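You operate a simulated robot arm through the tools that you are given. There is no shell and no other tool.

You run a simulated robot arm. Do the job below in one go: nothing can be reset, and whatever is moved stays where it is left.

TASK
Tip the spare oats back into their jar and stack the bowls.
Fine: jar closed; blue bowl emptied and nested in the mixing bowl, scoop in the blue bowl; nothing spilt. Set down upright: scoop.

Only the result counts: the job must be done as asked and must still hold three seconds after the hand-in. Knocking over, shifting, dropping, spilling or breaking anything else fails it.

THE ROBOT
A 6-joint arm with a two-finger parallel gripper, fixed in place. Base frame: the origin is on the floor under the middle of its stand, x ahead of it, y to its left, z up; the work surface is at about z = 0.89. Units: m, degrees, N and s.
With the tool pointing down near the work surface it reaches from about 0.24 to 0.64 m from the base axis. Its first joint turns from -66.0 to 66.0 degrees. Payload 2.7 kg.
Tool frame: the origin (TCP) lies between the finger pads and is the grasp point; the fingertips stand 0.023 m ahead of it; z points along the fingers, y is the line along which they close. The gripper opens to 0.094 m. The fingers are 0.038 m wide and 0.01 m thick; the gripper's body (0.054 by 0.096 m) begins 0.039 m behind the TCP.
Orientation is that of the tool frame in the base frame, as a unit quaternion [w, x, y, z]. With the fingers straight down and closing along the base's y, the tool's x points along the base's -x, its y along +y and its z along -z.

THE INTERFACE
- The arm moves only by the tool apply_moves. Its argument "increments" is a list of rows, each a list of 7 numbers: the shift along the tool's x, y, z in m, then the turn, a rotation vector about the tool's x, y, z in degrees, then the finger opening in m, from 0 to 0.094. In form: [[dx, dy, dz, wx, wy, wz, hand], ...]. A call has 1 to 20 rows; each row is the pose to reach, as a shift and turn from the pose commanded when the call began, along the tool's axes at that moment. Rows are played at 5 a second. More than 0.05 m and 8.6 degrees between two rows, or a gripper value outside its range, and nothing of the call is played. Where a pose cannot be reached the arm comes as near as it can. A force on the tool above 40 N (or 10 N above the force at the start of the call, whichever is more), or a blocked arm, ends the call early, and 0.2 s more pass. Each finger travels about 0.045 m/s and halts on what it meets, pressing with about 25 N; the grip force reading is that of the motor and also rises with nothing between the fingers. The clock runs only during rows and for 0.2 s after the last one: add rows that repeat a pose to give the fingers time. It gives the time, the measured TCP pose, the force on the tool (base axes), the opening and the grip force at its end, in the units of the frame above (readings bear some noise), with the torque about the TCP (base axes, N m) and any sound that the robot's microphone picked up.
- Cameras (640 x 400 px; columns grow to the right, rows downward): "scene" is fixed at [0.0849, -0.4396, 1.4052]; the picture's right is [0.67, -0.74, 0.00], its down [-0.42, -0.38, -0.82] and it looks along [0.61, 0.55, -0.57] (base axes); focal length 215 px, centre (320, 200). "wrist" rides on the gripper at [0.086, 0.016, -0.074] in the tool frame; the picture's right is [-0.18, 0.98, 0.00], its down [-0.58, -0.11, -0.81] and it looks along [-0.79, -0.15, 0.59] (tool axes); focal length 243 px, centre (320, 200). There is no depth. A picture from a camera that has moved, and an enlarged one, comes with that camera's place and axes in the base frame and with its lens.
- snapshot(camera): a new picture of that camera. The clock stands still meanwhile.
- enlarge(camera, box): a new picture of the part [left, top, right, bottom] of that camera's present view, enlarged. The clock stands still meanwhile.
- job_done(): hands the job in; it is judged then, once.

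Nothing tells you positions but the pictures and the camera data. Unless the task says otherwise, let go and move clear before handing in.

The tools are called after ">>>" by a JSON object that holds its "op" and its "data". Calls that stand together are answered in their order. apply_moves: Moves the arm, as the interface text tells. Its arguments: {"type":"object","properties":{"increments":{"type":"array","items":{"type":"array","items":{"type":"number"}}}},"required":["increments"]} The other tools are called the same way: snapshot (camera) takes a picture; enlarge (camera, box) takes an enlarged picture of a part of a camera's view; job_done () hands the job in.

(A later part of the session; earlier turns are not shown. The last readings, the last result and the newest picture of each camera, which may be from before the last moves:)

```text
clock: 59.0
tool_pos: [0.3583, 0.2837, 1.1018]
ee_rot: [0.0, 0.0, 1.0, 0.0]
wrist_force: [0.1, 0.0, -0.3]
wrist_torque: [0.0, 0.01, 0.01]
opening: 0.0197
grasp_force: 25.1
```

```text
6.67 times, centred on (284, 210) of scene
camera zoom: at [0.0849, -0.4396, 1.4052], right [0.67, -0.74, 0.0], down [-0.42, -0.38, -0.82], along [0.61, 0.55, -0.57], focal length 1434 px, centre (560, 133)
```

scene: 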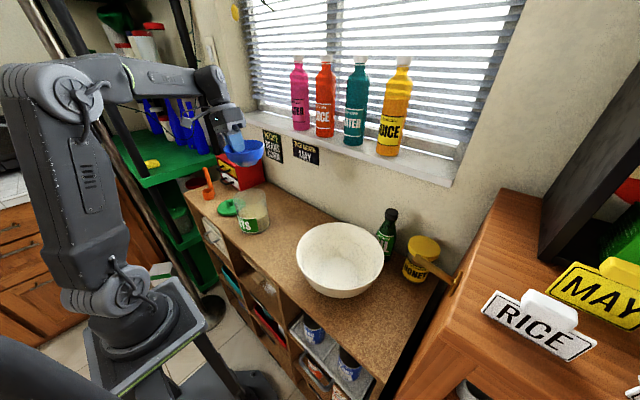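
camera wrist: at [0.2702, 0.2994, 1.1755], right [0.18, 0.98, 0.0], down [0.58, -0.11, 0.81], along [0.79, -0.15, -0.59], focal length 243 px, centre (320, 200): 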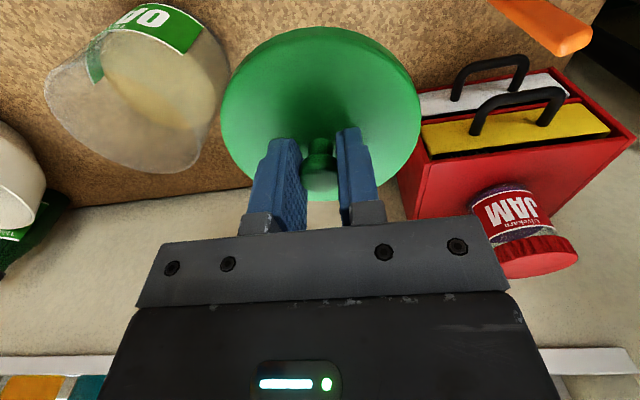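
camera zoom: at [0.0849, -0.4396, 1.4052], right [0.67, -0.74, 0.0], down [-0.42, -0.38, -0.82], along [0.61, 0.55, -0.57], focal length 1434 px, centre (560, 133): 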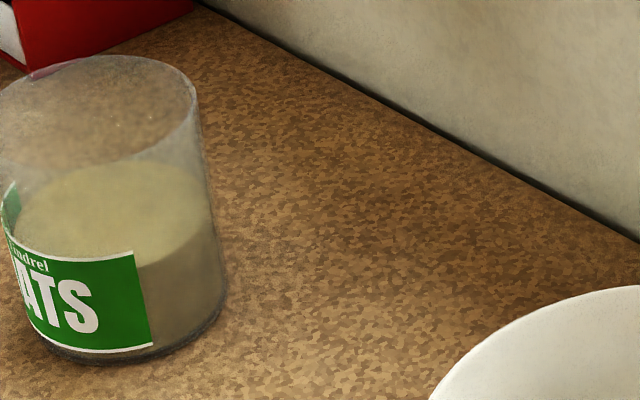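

All views together put the jar mouth at about (0.365, 0.1285) with its rim near z=1.012 and radius 0.052. I carry the lid over it and compare lid and rim from the fixed camera.

>>> {"op": "apply_moves", "data": {"increments": [[-0.0009, -0.0309, 0, 0, 0, 0, 0.0], [-0.0018, -0.0618, 0, 0, 0, 0, 0.0], [-0.0027, -0.0927, 0, 0, 0, 0, 0.0], [-0.0036, -0.1236, 0, 0, 0, 0, 0.0], [-0.0045, -0.1545, 0, 0, 0, 0, 0.0], [-0.0045, -0.1545, 0, 0, 0, 0, 0.0], [-0.0045, -0.1545, 0, 0, 0, 0, 0.0]]}}

>>> {"op": "snapshot", "data": {"camera": "wrist"}}

>>> {"op": "enlarge", "data": {"camera": "scene", "box": [210, 150, 306, 240]}}

```text
clock: 60.6
tool_pos: [0.3613, 0.1249, 1.1034]
ee_rot: [0.0, 0.001, 1.0, 0.0]
wrist_force: [-0.1, 0.1, -0.2]
wrist_torque: [0.02, 0.0, -0.01]
opening: 0.0196
grasp_force: 24.6
```

```text
taken
camera wrist: at [0.2739, 0.1439, 1.1769], right [0.18, 0.98, 0.0], down [0.58, -0.11, 0.81], along [0.79, -0.15, -0.59], focal length 243 px, centre (320, 200)
```

wrist: 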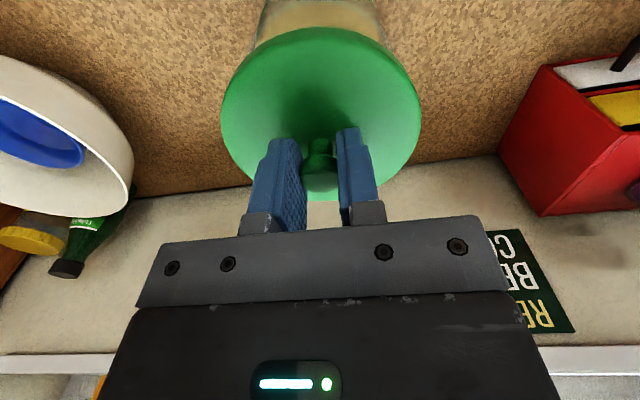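

```text
4.44 times, centred on (258, 195) of scene
camera zoom: at [0.0849, -0.4396, 1.4052], right [0.67, -0.74, 0.0], down [-0.42, -0.38, -0.82], along [0.61, 0.55, -0.57], focal length 956 px, centre (596, 222)
```

zoom: 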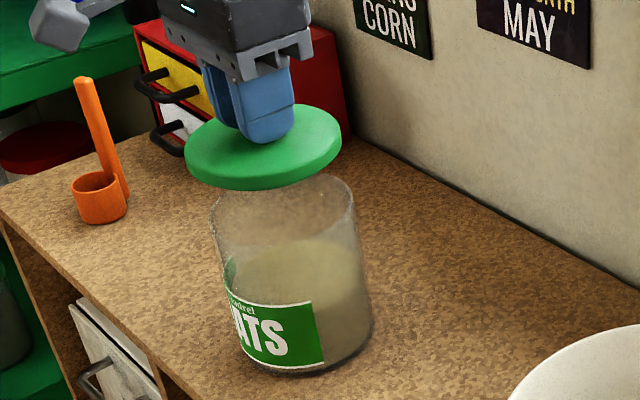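

The lid and jar line up to within a few millimetres. I shift slightly and lower to about 1 cm above the rim for a finer check.

>>> {"op": "apply_moves", "data": {"increments": [[-0.0015, 0.0003, 0.012, 0, 0, 0, 0.0], [-0.003, 0.0005, 0.024, 0, 0, 0, 0.0], [-0.003, 0.0005, 0.034, 0, 0, 0, 0.0], [-0.003, 0.0005, 0.034, 0, 0, 0, 0.0]]}}

>>> {"op": "snapshot", "data": {"camera": "wrist"}}

>>> {"op": "enlarge", "data": {"camera": "scene", "box": [230, 170, 294, 240]}}

>>> {"op": "enlarge", "data": {"camera": "wrist", "box": [200, 0, 440, 150]}}

```text
clock: 61.6
tool_pos: [0.3666, 0.1265, 1.0671]
ee_rot: [0.0, 0.001, 1.0, 0.0]
wrist_force: [-0.6, 0.0, 0.3]
wrist_torque: [0.01, 0.0, -0.02]
opening: 0.0194
grasp_force: 25.2
```

```text
taken
camera wrist: at [0.2783, 0.1431, 1.1421], right [0.18, 0.98, 0.0], down [0.58, -0.11, 0.81], along [0.79, -0.15, -0.59], focal length 243 px, centre (320, 200)
```

wrist: 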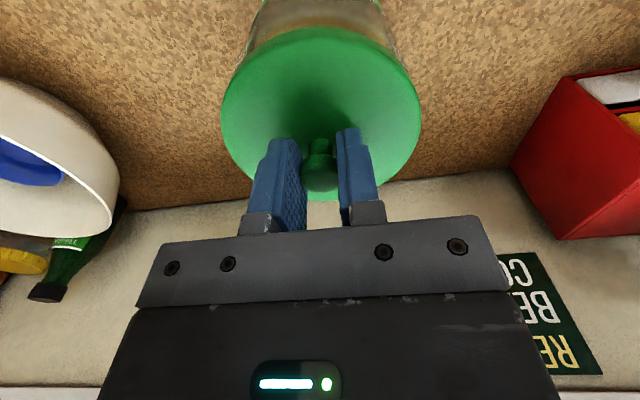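

```text
5.71 times, centred on (262, 205) of scene
camera zoom: at [0.0849, -0.4396, 1.4052], right [0.67, -0.74, 0.0], down [-0.42, -0.38, -0.82], along [0.61, 0.55, -0.57], focal length 1229 px, centre (651, 171)
```

zoom: 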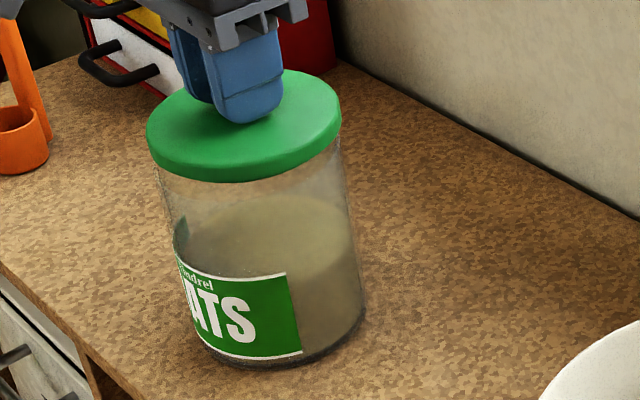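

```text
2.67 times, centred on (320, 75) of wrist
camera zoom: at [0.2783, 0.1431, 1.1421], right [0.18, 0.98, 0.0], down [0.58, -0.11, 0.81], along [0.79, -0.15, -0.59], focal length 647 px, centre (320, 533)
```

zoom: 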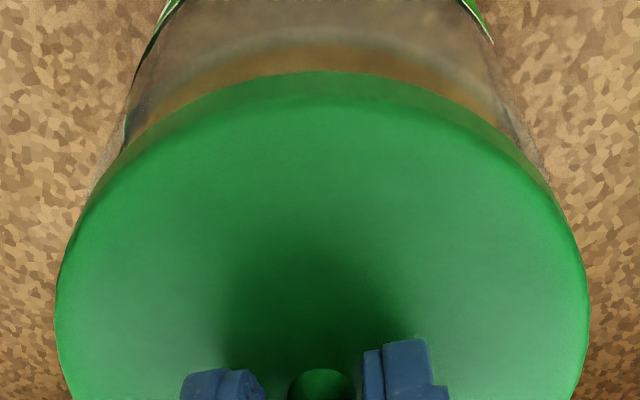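

>>> {"op": "enlarge", "data": {"camera": "wrist", "box": [240, 0, 400, 60]}}

>>> {"op": "enlarge", "data": {"camera": "scene", "box": [250, 184, 282, 214]}}

```text
4.00 times, centred on (320, 30) of wrist
camera zoom: at [0.2783, 0.1431, 1.1421], right [0.18, 0.98, 0.0], down [0.58, -0.11, 0.81], along [0.79, -0.15, -0.59], focal length 970 px, centre (320, 880)
```

zoom: 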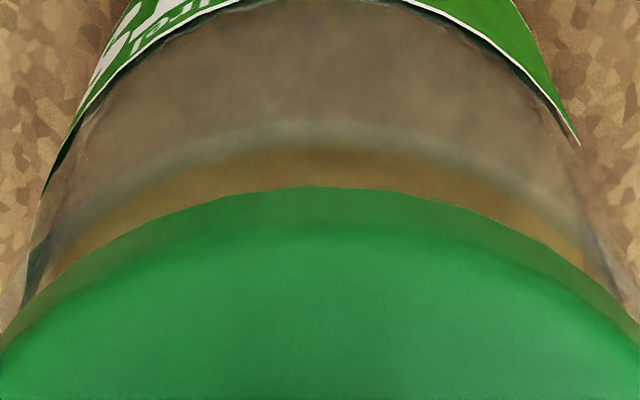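

```text
13.33 times, centred on (266, 199) of scene
camera zoom: at [0.0849, -0.4396, 1.4052], right [0.67, -0.74, 0.0], down [-0.42, -0.38, -0.82], along [0.61, 0.55, -0.57], focal length 2867 px, centre (1040, 213)
```

zoom: 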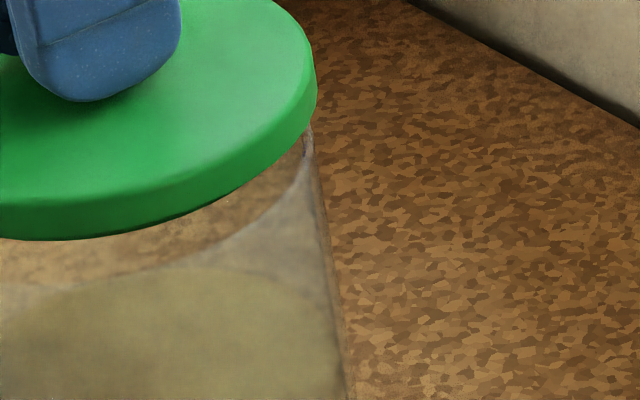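

The lid is over the mouth to within about 2 mm. I ease it back 1.5 mm and lower further until just above contact.

>>> {"op": "apply_moves", "data": {"increments": [[0.0008, 0, 0.004, 0, 0, 0, 0.0], [0.0015, 0, 0.008, 0, 0, 0, 0.0], [0.0015, 0, 0.008, 0, 0, 0, 0.0]]}}

>>> {"op": "enlarge", "data": {"camera": "scene", "box": [238, 180, 286, 214]}}

>>> {"op": "enlarge", "data": {"camera": "wrist", "box": [240, 0, 400, 60]}}

```text
clock: 62.4
tool_pos: [0.3626, 0.1281, 1.0581]
ee_rot: [0.0, 0.0, 1.0, -0.001]
wrist_force: [-0.2, -0.3, -0.2]
wrist_torque: [0.0, 0.01, 0.02]
opening: 0.0196
grasp_force: 25.0
```

```text
11.76 times, centred on (262, 197) of scene
camera zoom: at [0.0849, -0.4396, 1.4052], right [0.67, -0.74, 0.0], down [-0.42, -0.38, -0.82], along [0.61, 0.55, -0.57], focal length 2530 px, centre (1002, 235)
```

zoom: 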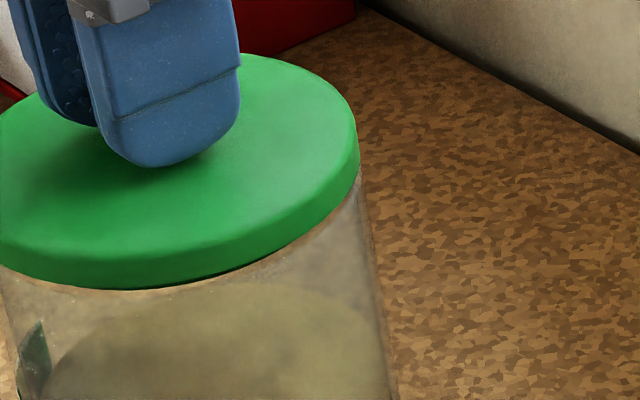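

```text
4.00 times, centred on (320, 30) of wrist
camera zoom: at [0.2757, 0.1438, 1.1332], right [0.18, 0.98, 0.0], down [0.58, -0.11, 0.81], along [0.79, -0.15, -0.59], focal length 970 px, centre (320, 880)
```

zoom: 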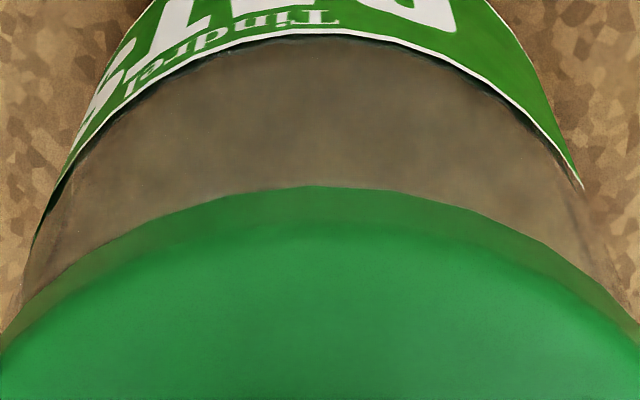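

>>> {"op": "apply_moves", "data": {"increments": [[0, 0, 0.0015, 0, 0, 0, 0.0], [0, 0, 0.0015, 0, 0, 0, 0.0]]}}

>>> {"op": "enlarge", "data": {"camera": "scene", "box": [230, 180, 294, 220]}}

```text
clock: 63.0
tool_pos: [0.3639, 0.1263, 1.0583]
ee_rot: [0.0, -0.001, 1.0, 0.0]
wrist_force: [0.1, 1.0, 0.1]
wrist_torque: [-0.02, 0.03, 0.01]
opening: 0.0195
grasp_force: 25.1
```

```text
10.00 times, centred on (262, 200) of scene
camera zoom: at [0.0849, -0.4396, 1.4052], right [0.67, -0.74, 0.0], down [-0.42, -0.38, -0.82], along [0.61, 0.55, -0.57], focal length 2150 px, centre (900, 200)
```

zoom: 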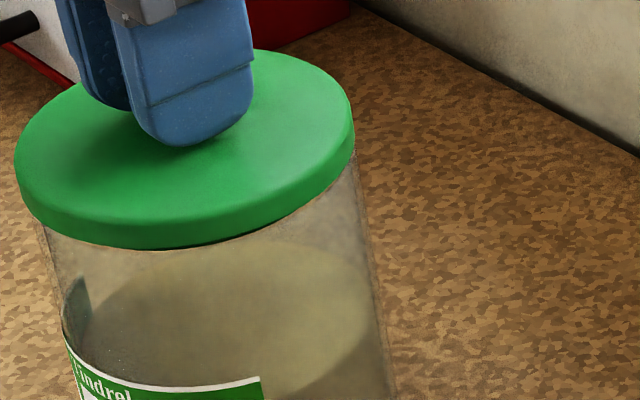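

>>> {"op": "apply_moves", "data": {"increments": [[-0.001, -0.001, 0.0015, 0, 0, 0, 0.0], [-0.001, -0.001, 0.0015, 0, 0, 0, 0.0]]}}

>>> {"op": "apply_moves", "data": {"increments": [[0, 0, 0.0015, 0, 0, 0, 0.0], [0, 0, 0.0015, 0, 0, 0, 0.0]]}}

>>> {"op": "apply_moves", "data": {"increments": [[0, 0, 0.0015, 0, 0, 0, 0.0], [0, 0, 0.0015, 0, 0, 0, 0.0]]}}

>>> {"op": "enlarge", "data": {"camera": "scene", "box": [230, 180, 294, 220]}}

```text
clock: 63.6
tool_pos: [0.3654, 0.1272, 1.0562]
ee_rot: [0.0, 0.0, 1.0, 0.0]
wrist_force: [-0.4, 0.7, 0.6]
wrist_torque: [0.0, 0.02, 0.0]
opening: 0.0196
grasp_force: 24.7
```

```text
clock: 64.2
tool_pos: [0.3641, 0.1268, 1.0537]
ee_rot: [0.0, -0.001, 1.0, 0.0]
wrist_force: [0.1, -0.3, 0.5]
wrist_torque: [-0.01, 0.0, 0.0]
opening: 0.0192
grasp_force: 25.2
```

```text
clock: 64.8
tool_pos: [0.3644, 0.1267, 1.0533]
ee_rot: [-0.001, 0.0, 1.0, 0.0]
wrist_force: [-5.5, 1.0, 7.1]
wrist_torque: [0.01, 0.23, 0.02]
opening: 0.0193
grasp_force: 24.5
heard: snap
```

```text
10.00 times, centred on (262, 200) of scene
camera zoom: at [0.0846, -0.4395, 1.4053], right [0.67, -0.74, 0.0], down [-0.42, -0.38, -0.82], along [0.61, 0.55, -0.57], focal length 2150 px, centre (900, 200)
```

zoom: 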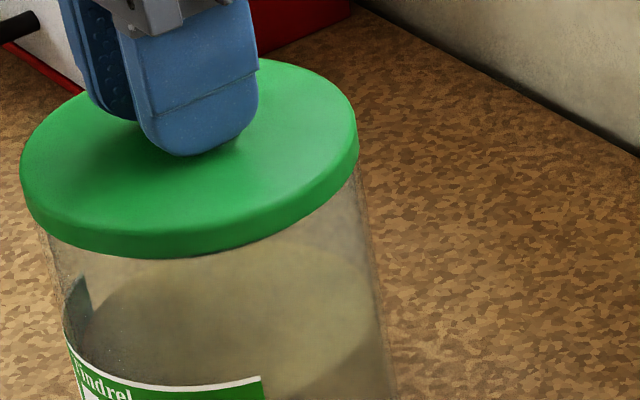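

A snap was heard as the lid seated on the jar, with a light sideways load. I ease the hand to relieve that load before opening.

>>> {"op": "apply_moves", "data": {"increments": [[0.001, 0, -0.0003, 0, 0, 0, 0.0], [0.001, 0, -0.0003, 0, 0, 0, 0.0]]}}

```text
clock: 65.4
tool_pos: [0.3651, 0.1273, 1.0536]
ee_rot: [0.001, 0.0, 1.0, 0.0]
wrist_force: [1.1, 2.8, 2.3]
wrist_torque: [0.04, -0.15, 0.01]
opening: 0.0196
grasp_force: 25.0
```

>>> {"op": "apply_moves", "data": {"increments": [[0, 0, 0, 0, 0, 0, 0.021], [0, 0, 0, 0, 0, 0, 0.026], [0, 0, 0, 0, 0, 0, 0.034], [0, 0, 0, 0, 0, 0, 0.044], [0, 0, 0, 0, 0, 0, 0.044]]}}

>>> {"op": "apply_moves", "data": {"increments": [[0, 0, -0.01, 0, 0, 0, 0.044], [0, 0, -0.03, 0, 0, 0, 0.044], [0, 0, -0.06, 0, 0, 0, 0.044], [0, 0, -0.09, 0, 0, 0, 0.044], [0, 0, -0.09, 0, 0, 0, 0.044]]}}

>>> {"op": "snapshot", "data": {"camera": "wrist"}}

>>> {"op": "enlarge", "data": {"camera": "scene", "box": [214, 160, 310, 240]}}

>>> {"op": "snapshot", "data": {"camera": "scene"}}

```text
clock: 66.6
tool_pos: [0.3642, 0.1265, 1.0535]
ee_rot: [0.0, 0.0, 1.0, 0.0]
wrist_force: [0.4, 0.3, -0.1]
wrist_torque: [0.01, 0.01, 0.02]
opening: 0.0442
grasp_force: 0.0
```

```text
clock: 67.8
tool_pos: [0.3618, 0.1255, 1.1447]
ee_rot: [0.001, 0.0, 1.0, -0.001]
wrist_force: [0.0, -0.1, 0.4]
wrist_torque: [0.0, -0.03, -0.01]
opening: 0.044
grasp_force: 0.1
```

```text
taken
camera wrist: at [0.2735, 0.1421, 1.2187], right [0.18, 0.98, 0.0], down [0.58, -0.11, 0.81], along [0.79, -0.15, -0.59], focal length 243 px, centre (320, 200)
```

wrist: 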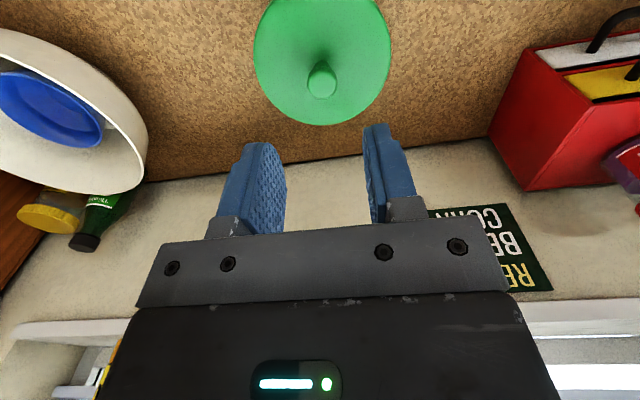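

```text
5.00 times, centred on (262, 200) of scene
camera zoom: at [0.0849, -0.4396, 1.4052], right [0.67, -0.74, 0.0], down [-0.42, -0.38, -0.82], along [0.61, 0.55, -0.57], focal length 1075 px, centre (610, 200)
```

zoom: 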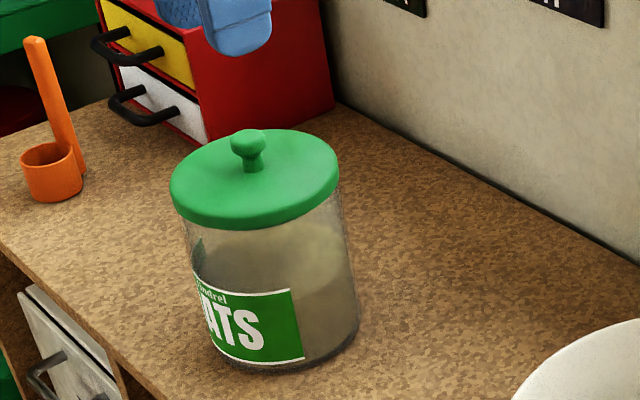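

```text
taken
```

scene: 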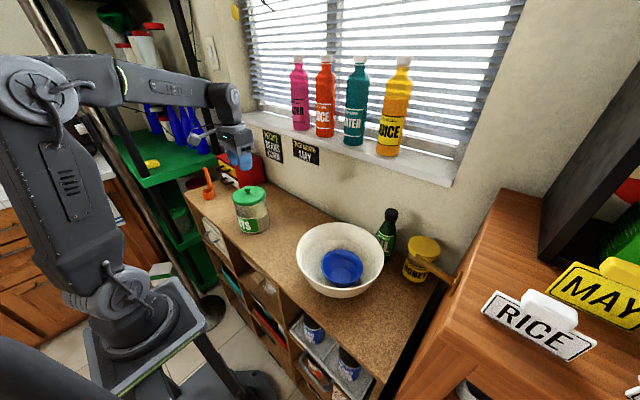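

The jar is closed and nothing else has moved. The scoop is next, so I move over in front of it, staying high.

>>> {"op": "apply_moves", "data": {"increments": [[0.0067, 0.0368, 0, 0, 0, 0, 0.05], [0.0134, 0.0735, 0.002, 0, 0, 0, 0.05], [0.0201, 0.1103, 0.004, 0, 0, 0, 0.05], [0.0268, 0.147, 0.006, 0, 0, 0, 0.05], [0.0334, 0.1838, 0.008, 0, 0, 0, 0.05], [0.0401, 0.2205, 0.01, 0, 0, 0, 0.05], [0.0468, 0.2573, 0.01, 0, 0, 0, 0.05], [0.0535, 0.294, 0.01, 0, 0, 0, 0.05], [0.0535, 0.294, 0.01, 0, 0, 0, 0.05]]}}

>>> {"op": "snapshot", "data": {"camera": "wrist"}}

>>> {"op": "enlarge", "data": {"camera": "wrist", "box": [200, 0, 440, 150]}}

>>> {"op": "enlarge", "data": {"camera": "scene", "box": [180, 150, 260, 210]}}

```text
clock: 69.8
tool_pos: [0.3071, 0.4195, 1.134]
ee_rot: [0.0, 0.001, 1.0, 0.0]
wrist_force: [0.1, 0.5, 0.1]
wrist_torque: [0.0, 0.01, 0.0]
opening: 0.0499
grasp_force: 0.0
```

```text
taken
camera wrist: at [0.2191, 0.4367, 1.2077], right [0.18, 0.98, 0.0], down [0.58, -0.11, 0.81], along [0.79, -0.15, -0.59], focal length 243 px, centre (320, 200)
```

wrist: 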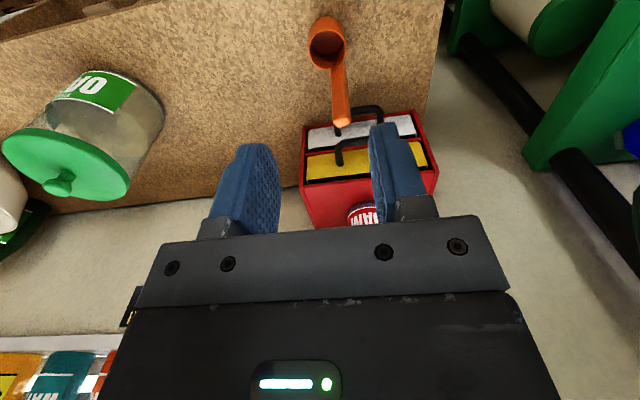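

```text
2.67 times, centred on (320, 75) of wrist
camera zoom: at [0.2191, 0.4367, 1.2077], right [0.18, 0.98, 0.0], down [0.58, -0.11, 0.81], along [0.79, -0.15, -0.59], focal length 647 px, centre (320, 533)
```

zoom: 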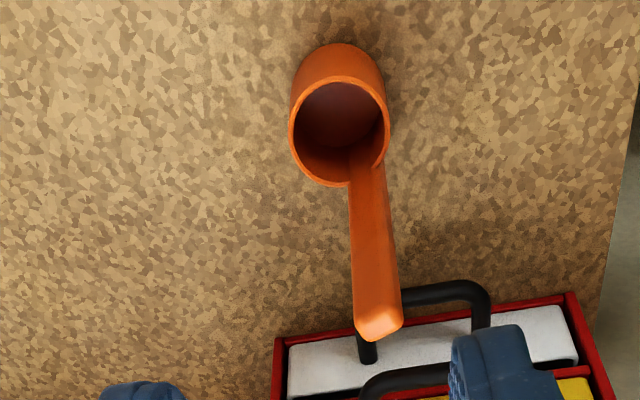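

```text
6.67 times, centred on (220, 180) of scene
camera zoom: at [0.0849, -0.4395, 1.4052], right [0.67, -0.74, 0.0], down [-0.42, -0.38, -0.82], along [0.61, 0.55, -0.57], focal length 1434 px, centre (987, 333)
```

zoom: 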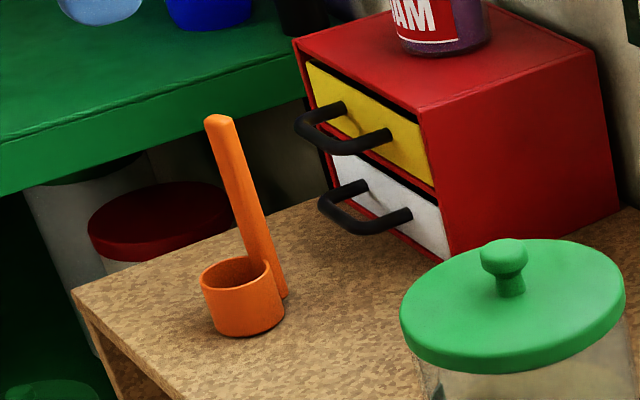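

>>> {"op": "enlarge", "data": {"camera": "wrist", "box": [300, 60, 380, 140]}}

>>> {"op": "enlarge", "data": {"camera": "wrist", "box": [296, 5, 360, 75]}}

>>> {"op": "enlarge", "data": {"camera": "scene", "box": [196, 160, 228, 204]}}

```text
5.00 times, centred on (340, 100) of wrist
camera zoom: at [0.2191, 0.4367, 1.2077], right [0.18, 0.98, 0.0], down [0.58, -0.11, 0.81], along [0.79, -0.15, -0.59], focal length 1213 px, centre (220, 700)
```

zoom: 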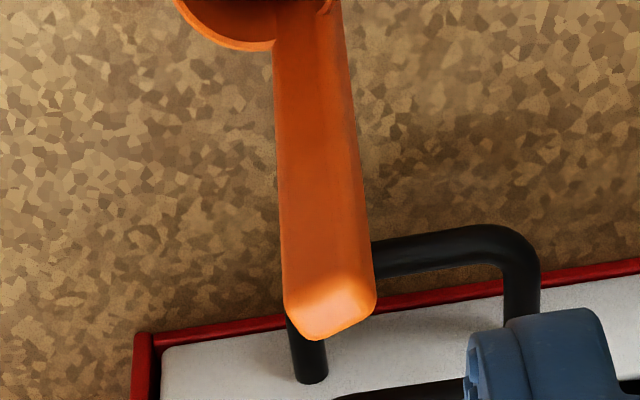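

```text
5.71 times, centred on (328, 40) of wrist
camera zoom: at [0.2191, 0.4367, 1.2077], right [0.18, 0.98, 0.0], down [0.58, -0.11, 0.81], along [0.79, -0.15, -0.59], focal length 1386 px, centre (274, 1114)
```

zoom: 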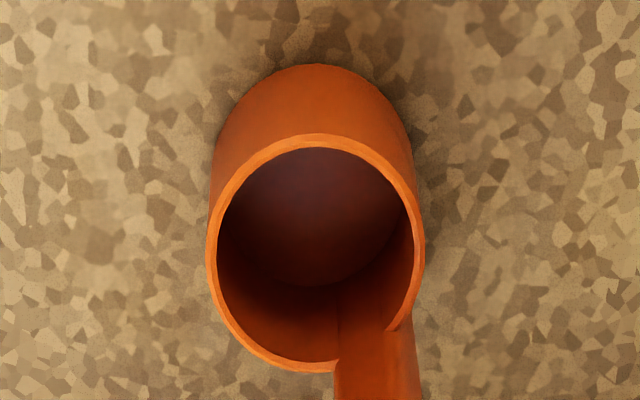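

```text
9.09 times, centred on (212, 182) of scene
camera zoom: at [0.0849, -0.4395, 1.4052], right [0.67, -0.74, 0.0], down [-0.42, -0.38, -0.82], along [0.61, 0.55, -0.57], focal length 1955 px, centre (1302, 364)
```

zoom: 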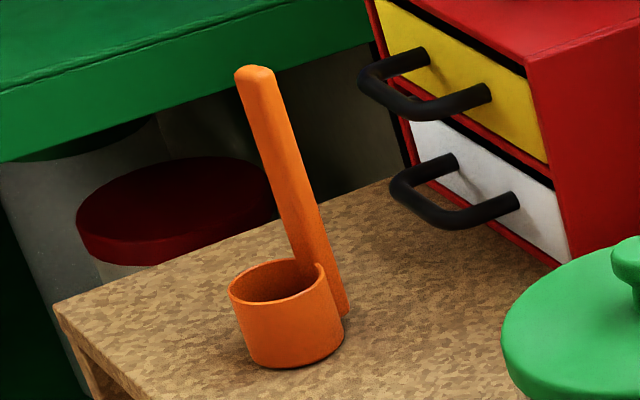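

The scoop's handle top is centred at about (0.359, 0.432, 1.017), about 14 mm wide, and its flat side is turned about 17 degrees. I hover above it with the hand turned to match.

>>> {"op": "apply_moves", "data": {"increments": [[-0.0133, 0.0029, 0.01, 0, 0, -4.3, 0.05], [-0.0265, 0.0058, 0.022, 0, 0, -8.5, 0.05], [-0.0398, 0.0086, 0.045, 0, 0, -12.8, 0.05], [-0.053, 0.0115, 0.068, 0, 0, -17, 0.05], [-0.053, 0.0115, 0.068, 0, 0, -17, 0.05]]}}

>>> {"op": "snapshot", "data": {"camera": "wrist"}}

>>> {"op": "enlarge", "data": {"camera": "scene", "box": [180, 140, 260, 210]}}

```text
clock: 71.0
tool_pos: [0.3634, 0.4312, 1.0656]
ee_rot: [0.002, -0.149, 0.989, 0.001]
wrist_force: [0.4, -0.2, -0.4]
wrist_torque: [-0.01, -0.01, -0.01]
opening: 0.0499
grasp_force: 0.1
```

```text
taken
camera wrist: at [0.2744, 0.4223, 1.1403], right [-0.11, 0.99, 0.0], down [0.59, 0.07, 0.81], along [0.8, 0.09, -0.59], focal length 243 px, centre (320, 200)
```

wrist: 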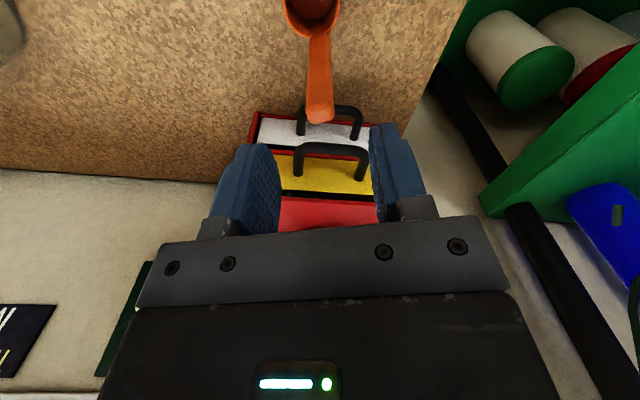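

```text
5.71 times, centred on (220, 175) of scene
camera zoom: at [0.0849, -0.4395, 1.4052], right [0.67, -0.74, 0.0], down [-0.42, -0.38, -0.82], along [0.61, 0.55, -0.57], focal length 1229 px, centre (891, 343)
```

zoom: 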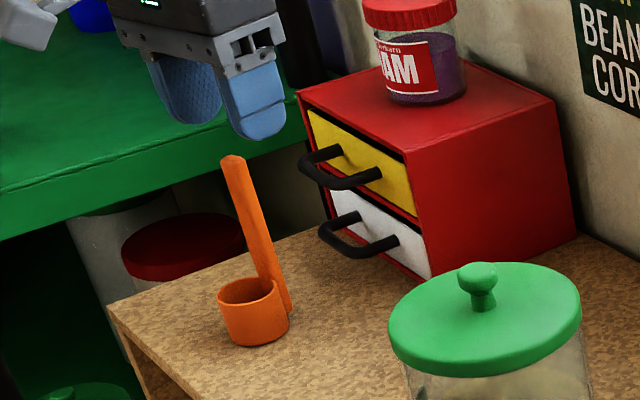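

>>> {"op": "enlarge", "data": {"camera": "wrist", "box": [280, 60, 360, 140]}}

```text
5.00 times, centred on (320, 100) of wrist
camera zoom: at [0.2744, 0.4223, 1.1403], right [-0.11, 0.99, 0.0], down [0.59, 0.07, 0.81], along [0.8, 0.09, -0.59], focal length 1213 px, centre (320, 700)
```

zoom: 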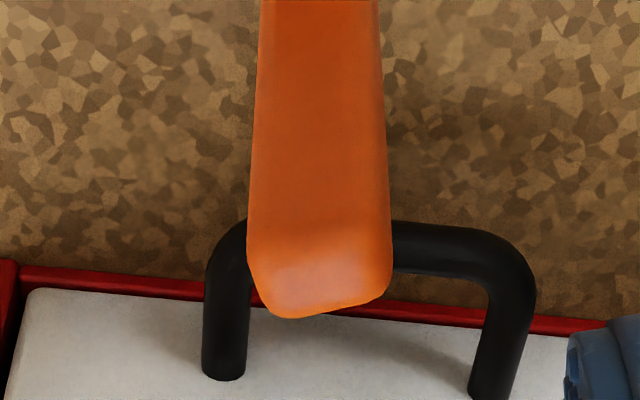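

The hand is aligned with the handle. I go down and close on it.

>>> {"op": "apply_moves", "data": {"increments": [[0.0022, 0.0012, 0.02, 0, 0, 0, 0.05], [0.0022, 0.0012, 0.042, 0, 0, 0, 0.05], [0.0022, 0.0012, 0.062, 0, 0, 0, 0.05], [0.0022, 0.0012, 0.073, 0, 0, 0, 0.05], [0.0022, 0.0012, 0.073, 0, 0, 0, 0.05]]}}

>>> {"op": "snapshot", "data": {"camera": "wrist"}}

>>> {"op": "enlarge", "data": {"camera": "scene", "box": [180, 140, 260, 210]}}

```text
clock: 72.2
tool_pos: [0.3615, 0.4341, 0.9926]
ee_rot: [0.0, -0.147, 0.989, -0.001]
wrist_force: [0.3, 0.4, -0.2]
wrist_torque: [-0.02, 0.0, -0.01]
opening: 0.0503
grasp_force: 0.0
```

```text
taken
camera wrist: at [0.2729, 0.4244, 1.0665], right [-0.11, 0.99, 0.0], down [0.59, 0.07, 0.81], along [0.8, 0.09, -0.59], focal length 243 px, centre (320, 200)
```

wrist: 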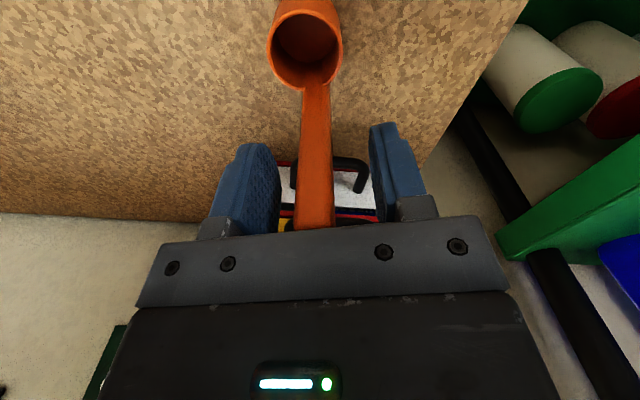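

```text
5.71 times, centred on (220, 175) of scene
camera zoom: at [0.0849, -0.4396, 1.4052], right [0.67, -0.74, 0.0], down [-0.42, -0.38, -0.82], along [0.61, 0.55, -0.57], focal length 1229 px, centre (891, 343)
```

zoom: 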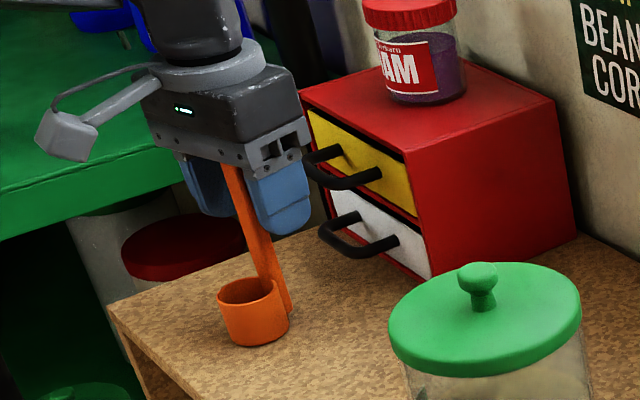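

The handle sits about 4 mm off centre between the fingers, so I centre on it first and then close gently.

>>> {"op": "apply_moves", "data": {"increments": [[0, -0.002, 0, 0, 0, 0, 0.05], [0, -0.0038, 0, 0, 0, 0, 0.042], [0, -0.0038, 0, 0, 0, 0, 0.034]]}}

>>> {"op": "enlarge", "data": {"camera": "wrist", "box": [210, 80, 434, 240]}}

```text
clock: 73.0
tool_pos: [0.3628, 0.4295, 0.9943]
ee_rot: [0.001, -0.149, 0.989, 0.0]
wrist_force: [-0.8, 1.0, -0.5]
wrist_torque: [0.0, 0.01, 0.0]
opening: 0.034
grasp_force: 0.1
```

```text
2.50 times, centred on (322, 160) of wrist
camera zoom: at [0.2732, 0.4197, 1.0671], right [-0.11, 0.99, 0.0], down [0.59, 0.07, 0.81], along [0.8, 0.09, -0.59], focal length 606 px, centre (315, 300)
```

zoom: 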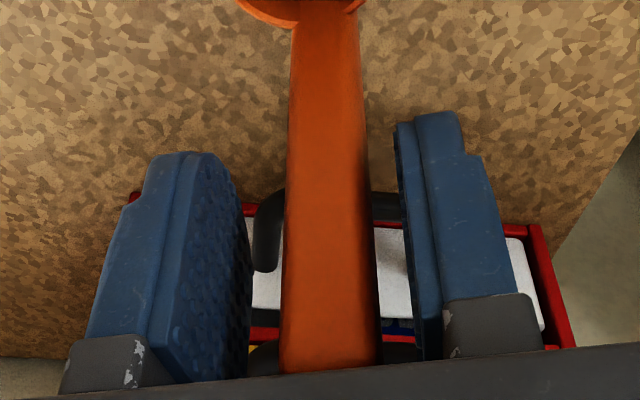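

>>> {"op": "apply_moves", "data": {"increments": [[0, 0, 0, 0, 0, 0, 0.026], [0, 0, 0, 0, 0, 0, 0.019], [0, 0, 0, 0, 0, 0, 0.014], [0, 0, 0, 0, 0, 0, 0.008], [0, 0, 0, 0, 0, 0, 0.0], [0, 0, 0, 0, 0, 0, 0.0]]}}

>>> {"op": "apply_moves", "data": {"increments": [[0, 0, -0.008, 0, 0, 0, 0.0], [0, 0, -0.02, 0, 0, 0, 0.0], [0, 0, -0.02, 0, 0, 0, 0.0]]}}

>>> {"op": "snapshot", "data": {"camera": "wrist"}}

>>> {"op": "enlarge", "data": {"camera": "scene", "box": [180, 140, 260, 210]}}

```text
clock: 74.4
tool_pos: [0.3614, 0.4291, 0.9925]
ee_rot: [0.0, -0.148, 0.989, -0.001]
wrist_force: [-0.1, 0.0, -0.3]
wrist_torque: [0.01, 0.04, 0.02]
opening: 0.0153
grasp_force: 24.6
```

```text
clock: 75.2
tool_pos: [0.3612, 0.4293, 1.0122]
ee_rot: [0.0, -0.148, 0.989, -0.001]
wrist_force: [-0.4, 0.2, -0.3]
wrist_torque: [0.0, -0.04, -0.01]
opening: 0.0152
grasp_force: 24.6
```

```text
taken
camera wrist: at [0.273, 0.4203, 1.0865], right [-0.11, 0.99, 0.0], down [0.59, 0.07, 0.81], along [0.8, 0.09, -0.59], focal length 243 px, centre (320, 200)
```

wrist: 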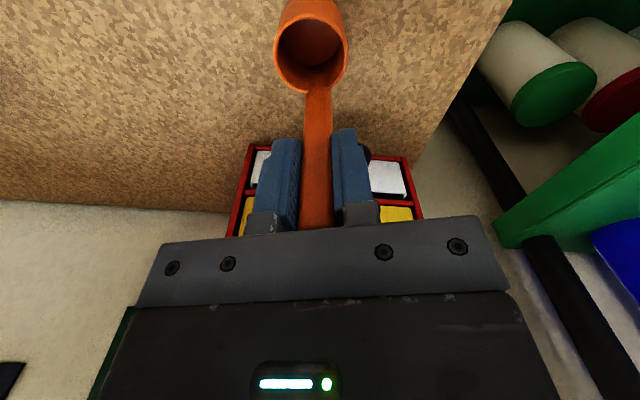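

```text
5.71 times, centred on (220, 175) of scene
camera zoom: at [0.0849, -0.4395, 1.4052], right [0.67, -0.74, 0.0], down [-0.42, -0.38, -0.82], along [0.61, 0.55, -0.57], focal length 1229 px, centre (891, 343)
```

zoom: 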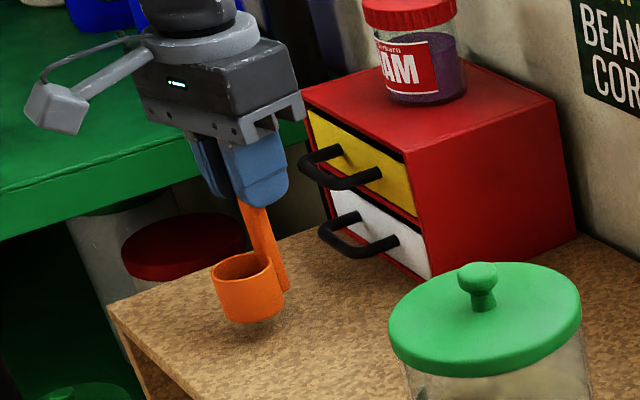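

The scoop is held upright, clear of the table. I raise it high, then carry it across above the jar toward the bowls.

>>> {"op": "apply_moves", "data": {"increments": [[0, 0, -0.02, 0, 0, 0, 0.0], [0, 0, -0.05, 0, 0, 0, 0.0], [0, 0, -0.085, 0, 0, 0, 0.0], [0, 0, -0.12, 0, 0, 0, 0.0], [0, 0, -0.15, 0, 0, 0, 0.0], [0, 0, -0.172, 0, 0, 0, 0.0], [0, 0, -0.178, 0, 0, 0, 0.0]]}}

>>> {"op": "apply_moves", "data": {"increments": [[0.0028, -0.0129, 0, 0, 0, 0, 0.0], [0.0085, -0.0388, 0, 0, 0, 0, 0.0], [0.0163, -0.0744, 0, 0, 0, 0, 0.0], [0.0248, -0.1132, 0, 0, 0, 0, 0.0], [0.0333, -0.152, 0, 0, 0, 0, 0.0], [0.0418, -0.1908, 0, 0, 0, 0, 0.0], [0.0503, -0.2296, 0, 0, 0, 0, 0.0], [0.0588, -0.2684, 0, 0, 0, 0, 0.0], [0.0674, -0.3072, 0, 0, 0, 0, 0.0], [0.0759, -0.346, 0, 0, 0, 0, 0.0], [0.0844, -0.3849, 0, 0, 0, 0, 0.0], [0.0929, -0.4237, 0, 0, 0, 0, 0.0], [0.1014, -0.4625, 0, 0, 0, 0, 0.0], [0.1099, -0.5013, 0, 0, 0, 0, 0.0], [0.1184, -0.5401, 0, 0, 0, 0, 0.0], [0.1269, -0.5789, 0, 0, 0, 0, 0.0], [0.1347, -0.6145, 0, 0, 0, 0, 0.0], [0.139, -0.6339, 0, 0, 0, 0, 0.0], [0.1418, -0.6468, 0, 0, 0, 0, 0.0], [0.1418, -0.6468, 0, 0, 0, 0, 0.0]]}}

>>> {"op": "snapshot", "data": {"camera": "wrist"}}

>>> {"op": "snapshot", "data": {"camera": "scene"}}

```text
clock: 76.8
tool_pos: [0.3616, 0.4287, 1.1912]
ee_rot: [0.001, -0.148, 0.989, -0.001]
wrist_force: [0.2, -0.2, -0.6]
wrist_torque: [0.0, -0.01, -0.01]
opening: 0.0153
grasp_force: 25.2
```

```text
clock: 81.0
tool_pos: [0.4151, -0.2331, 1.189]
ee_rot: [0.0, -0.148, 0.989, 0.0]
wrist_force: [0.2, 1.2, -0.6]
wrist_torque: [0.0, 0.03, 0.01]
opening: 0.0152
grasp_force: 24.7
```

```text
taken
camera wrist: at [0.3259, -0.241, 1.2637], right [-0.11, 0.99, 0.0], down [0.59, 0.07, 0.81], along [0.8, 0.09, -0.59], focal length 243 px, centre (320, 200)
```

wrist: 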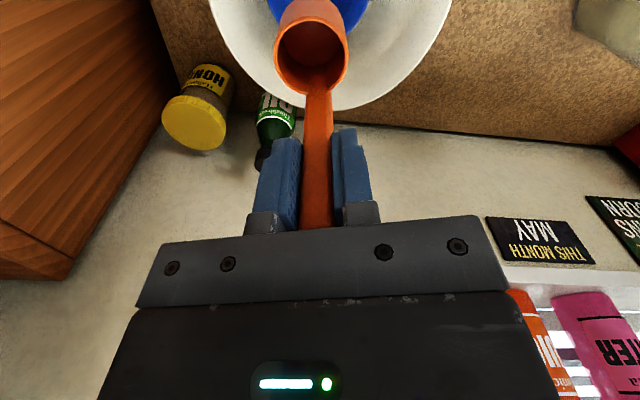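

```text
taken
```

scene: 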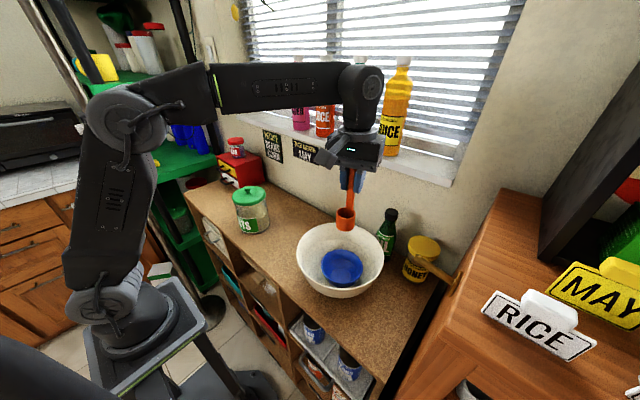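

The scoop hangs upright above the nested bowls. I lower it to just above the blue bowl's rim and check the alignment.

>>> {"op": "apply_moves", "data": {"increments": [[0, 0.0013, 0.02, 0, 0, 0, 0.0], [0, 0.0013, 0.05, 0, 0, 0, 0.0], [0, 0.0013, 0.08, 0, 0, 0, 0.0], [0, 0.0013, 0.105, 0, 0, 0, 0.0], [0, 0.0013, 0.119, 0, 0, 0, 0.0], [0, 0.0013, 0.119, 0, 0, 0, 0.0]]}}

>>> {"op": "snapshot", "data": {"camera": "wrist"}}

>>> {"op": "enlarge", "data": {"camera": "scene", "box": [290, 180, 400, 300]}}

>>> {"op": "enlarge", "data": {"camera": "wrist", "box": [200, 0, 440, 150]}}

```text
clock: 82.4
tool_pos: [0.415, -0.2304, 1.0729]
ee_rot: [0.0, -0.148, 0.989, -0.001]
wrist_force: [-0.4, 0.4, -0.3]
wrist_torque: [-0.03, -0.01, 0.01]
opening: 0.0153
grasp_force: 25.0
```

```text
taken
camera wrist: at [0.3259, -0.2388, 1.1465], right [-0.11, 0.99, 0.0], down [0.59, 0.07, 0.81], along [0.8, 0.09, -0.59], focal length 243 px, centre (320, 200)
```

wrist: 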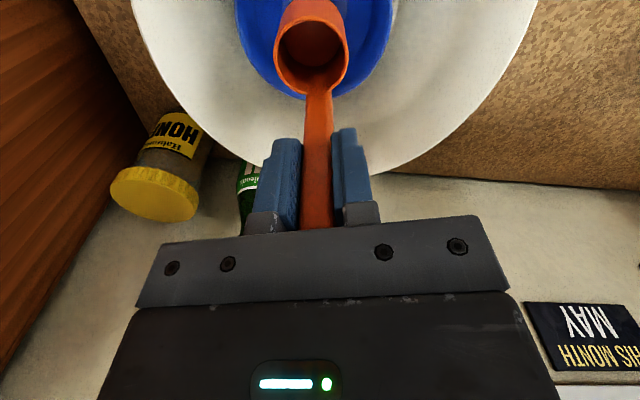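

```text
3.33 times, centred on (345, 240) of scene
camera zoom: at [0.0849, -0.4396, 1.4052], right [0.67, -0.74, 0.0], down [-0.42, -0.38, -0.82], along [0.61, 0.55, -0.57], focal length 717 px, centre (237, 67)
```

zoom: 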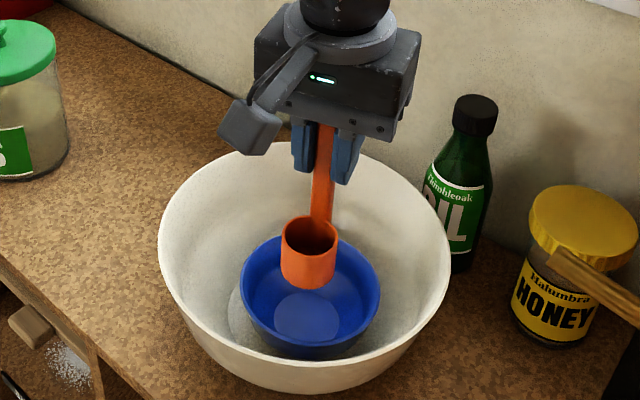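

```text
2.67 times, centred on (320, 75) of wrist
camera zoom: at [0.3259, -0.2388, 1.1465], right [-0.11, 0.99, 0.0], down [0.59, 0.07, 0.81], along [0.8, 0.09, -0.59], focal length 647 px, centre (320, 533)
```

zoom: 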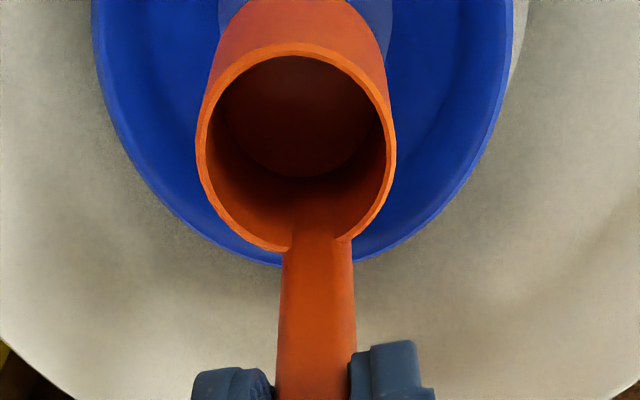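

The scoop's footprint is centred over the blue bowl's floor to within about 2 mm. I lower it inside, then feel for contact in small steps.

>>> {"op": "apply_moves", "data": {"increments": [[-0.001, 0, 0.015, 0, 0, 0, 0.0], [-0.001, 0, 0.03, 0, 0, 0, 0.0], [-0.001, 0, 0.045, 0, 0, 0, 0.0], [-0.001, 0, 0.057, 0, 0, 0, 0.0], [-0.001, 0, 0.057, 0, 0, 0, 0.0]]}}

>>> {"op": "snapshot", "data": {"camera": "wrist"}}

>>> {"op": "enlarge", "data": {"camera": "scene", "box": [300, 200, 390, 300]}}

```text
clock: 83.6
tool_pos: [0.417, -0.2288, 1.0152]
ee_rot: [0.001, -0.149, 0.989, 0.0]
wrist_force: [0.1, 0.6, 0.1]
wrist_torque: [-0.03, -0.02, 0.03]
opening: 0.0156
grasp_force: 24.7
```

```text
taken
camera wrist: at [0.327, -0.2385, 1.0896], right [-0.11, 0.99, 0.0], down [0.59, 0.07, 0.81], along [0.8, 0.09, -0.59], focal length 243 px, centre (320, 200)
```

wrist: 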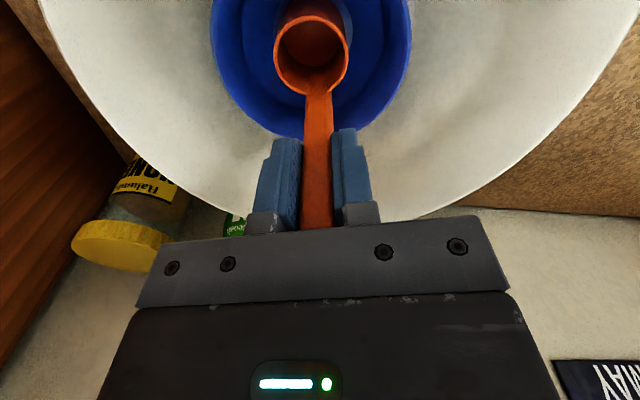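

```text
4.00 times, centred on (345, 250) of scene
camera zoom: at [0.0849, -0.4396, 1.4052], right [0.67, -0.74, 0.0], down [-0.42, -0.38, -0.82], along [0.61, 0.55, -0.57], focal length 860 px, centre (220, 0)
```

zoom: 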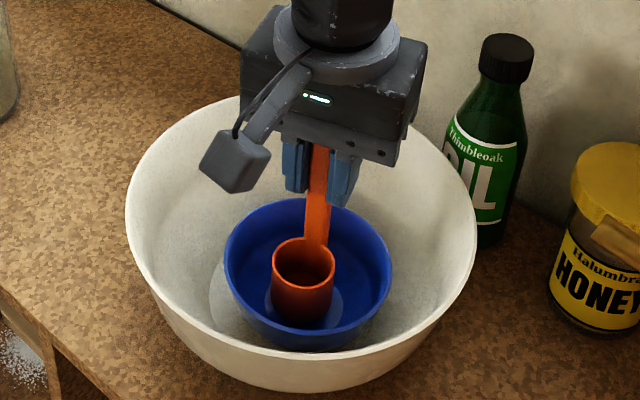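

>>> {"op": "enlarge", "data": {"camera": "scene", "box": [318, 246, 366, 294]}}

>>> {"op": "enlarge", "data": {"camera": "wrist", "box": [200, 0, 424, 140]}}

```text
8.33 times, centred on (342, 270) of scene
camera zoom: at [0.0849, -0.4396, 1.4052], right [0.67, -0.74, 0.0], down [-0.42, -0.38, -0.82], along [0.61, 0.55, -0.57], focal length 1792 px, centre (137, -383)
```

zoom: 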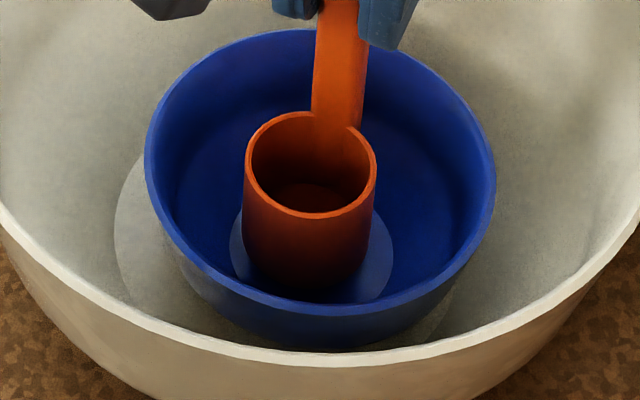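

```text
2.86 times, centred on (312, 70) of wrist
camera zoom: at [0.327, -0.2385, 1.0896], right [-0.11, 0.99, 0.0], down [0.59, 0.07, 0.81], along [0.8, 0.09, -0.59], focal length 693 px, centre (343, 571)
```

zoom: 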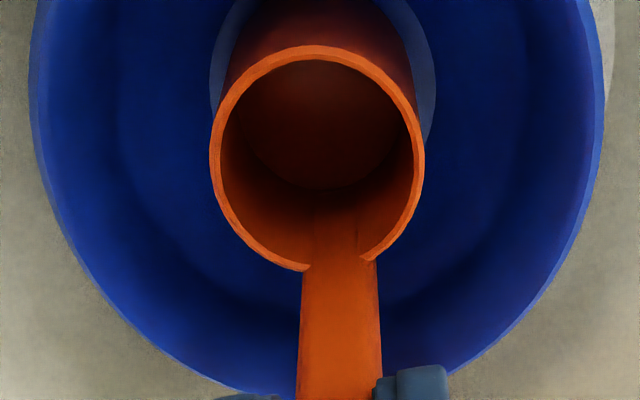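

The scoop is centred well enough (within 2–3 mm); I nudge it 1.5 mm toward the handle side and lower it until it touches.

>>> {"op": "apply_moves", "data": {"increments": [[-0.0015, 0, 0.004, 0, 0, 0, 0.0], [-0.0015, 0, 0.008, 0, 0, 0, 0.0], [-0.0015, 0, 0.008, 0, 0, 0, 0.0]]}}

>>> {"op": "apply_moves", "data": {"increments": [[0, 0, 0.0015, 0, 0, 0, 0.0], [0, 0, 0.0015, 0, 0, 0, 0.0]]}}

>>> {"op": "apply_moves", "data": {"increments": [[0, 0, 0.0015, 0, 0, 0, 0.0], [0, 0, 0.0015, 0, 0, 0, 0.0]]}}

```text
clock: 84.4
tool_pos: [0.4183, -0.2292, 1.0075]
ee_rot: [0.0, -0.148, 0.989, -0.001]
wrist_force: [-0.2, 0.4, 0.1]
wrist_torque: [-0.02, 0.01, 0.0]
opening: 0.0155
grasp_force: 24.7
```

```text
clock: 85.0
tool_pos: [0.4172, -0.2293, 1.0057]
ee_rot: [0.001, -0.148, 0.989, -0.001]
wrist_force: [-0.2, 0.0, -0.4]
wrist_torque: [-0.01, 0.0, 0.0]
opening: 0.0154
grasp_force: 25.2
```

```text
clock: 85.6
tool_pos: [0.418, -0.2296, 1.0043]
ee_rot: [-0.001, -0.148, 0.989, -0.001]
wrist_force: [0.5, -0.6, -0.1]
wrist_torque: [0.01, -0.06, 0.02]
opening: 0.0155
grasp_force: 24.7
```

>>> {"op": "apply_moves", "data": {"increments": [[0, 0, 0.001, 0, 0, 0, 0.0], [0, 0, 0.001, 0, 0, 0, 0.0]]}}

>>> {"op": "apply_moves", "data": {"increments": [[0, 0, 0.001, 0, 0, 0, 0.0], [0, 0, 0.001, 0, 0, 0, 0.0]]}}

>>> {"op": "enlarge", "data": {"camera": "scene", "box": [318, 240, 366, 294]}}

```text
clock: 86.2
tool_pos: [0.4171, -0.2293, 1.0053]
ee_rot: [0.001, -0.149, 0.989, -0.001]
wrist_force: [-0.7, -0.4, -1.1]
wrist_torque: [-0.02, 0.0, 0.0]
opening: 0.0154
grasp_force: 25.2
```

```text
clock: 86.8
tool_pos: [0.4164, -0.2291, 1.0038]
ee_rot: [0.002, -0.148, 0.989, -0.001]
wrist_force: [0.3, 2.5, 11.3]
wrist_torque: [0.14, 0.25, -0.05]
opening: 0.0151
grasp_force: 24.3
```

```text
7.41 times, centred on (342, 267) of scene
camera zoom: at [0.0847, -0.4394, 1.4053], right [0.67, -0.74, 0.0], down [-0.42, -0.38, -0.82], along [0.61, 0.55, -0.57], focal length 1593 px, centre (157, -296)
```

zoom: 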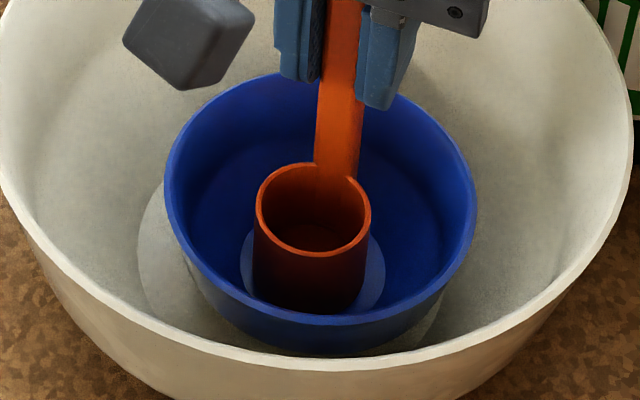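

The scoop has touched down (11 N). I ease up slightly to take the load off before opening.

>>> {"op": "apply_moves", "data": {"increments": [[0, 0, -0.0006, 0, 0, 0, 0.0], [0, 0, -0.0006, 0, 0, 0, 0.0]]}}

```text
clock: 87.4
tool_pos: [0.4181, -0.2297, 1.0039]
ee_rot: [0.0, -0.148, 0.989, -0.002]
wrist_force: [-1.5, 0.4, 15.8]
wrist_torque: [-0.05, 0.49, -0.02]
opening: 0.0152
grasp_force: 25.0
```

>>> {"op": "apply_moves", "data": {"increments": [[0, 0, -0.0005, 0, 0, 0, 0.0], [0, 0, -0.001, 0, 0, 0, 0.0], [0, 0, -0.001, 0, 0, 0, 0.0]]}}

```text
clock: 88.2
tool_pos: [0.4172, -0.2297, 1.0044]
ee_rot: [0.001, -0.147, 0.989, 0.001]
wrist_force: [-0.8, -0.5, 7.5]
wrist_torque: [-0.04, 0.17, -0.02]
opening: 0.0153
grasp_force: 25.0
```

>>> {"op": "apply_moves", "data": {"increments": [[0, 0, -0.0004, 0, 0, 0, 0.0], [0, 0, -0.0007, 0, 0, 0, 0.0], [0, 0, -0.0007, 0, 0, 0, 0.0]]}}

>>> {"op": "enlarge", "data": {"camera": "scene", "box": [318, 240, 366, 294]}}

```text
clock: 89.0
tool_pos: [0.4174, -0.2296, 1.0054]
ee_rot: [0.0, -0.148, 0.989, 0.0]
wrist_force: [0.0, 0.2, -0.3]
wrist_torque: [0.02, -0.05, 0.0]
opening: 0.0154
grasp_force: 25.1
```

```text
7.41 times, centred on (342, 267) of scene
camera zoom: at [0.0849, -0.4396, 1.4052], right [0.67, -0.74, 0.0], down [-0.42, -0.38, -0.82], along [0.61, 0.55, -0.57], focal length 1593 px, centre (157, -296)
```

zoom: 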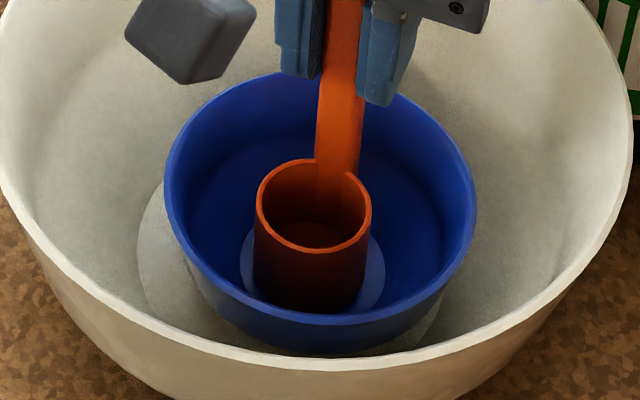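

The load is off and the scoop is about 1 mm or less above the floor. I lower it by a hair to light contact and then open slowly.

>>> {"op": "apply_moves", "data": {"increments": [[0, 0, 0.0004, 0, 0, 0, 0.0], [0, 0, 0.0008, 0, 0, 0, 0.0], [0, 0, 0.0008, 0, 0, 0, 0.0]]}}

```text
clock: 89.8
tool_pos: [0.4166, -0.23, 1.0041]
ee_rot: [0.0, -0.149, 0.989, -0.001]
wrist_force: [-0.2, -0.9, 0.3]
wrist_torque: [0.0, 0.02, -0.01]
opening: 0.0152
grasp_force: 24.5
```

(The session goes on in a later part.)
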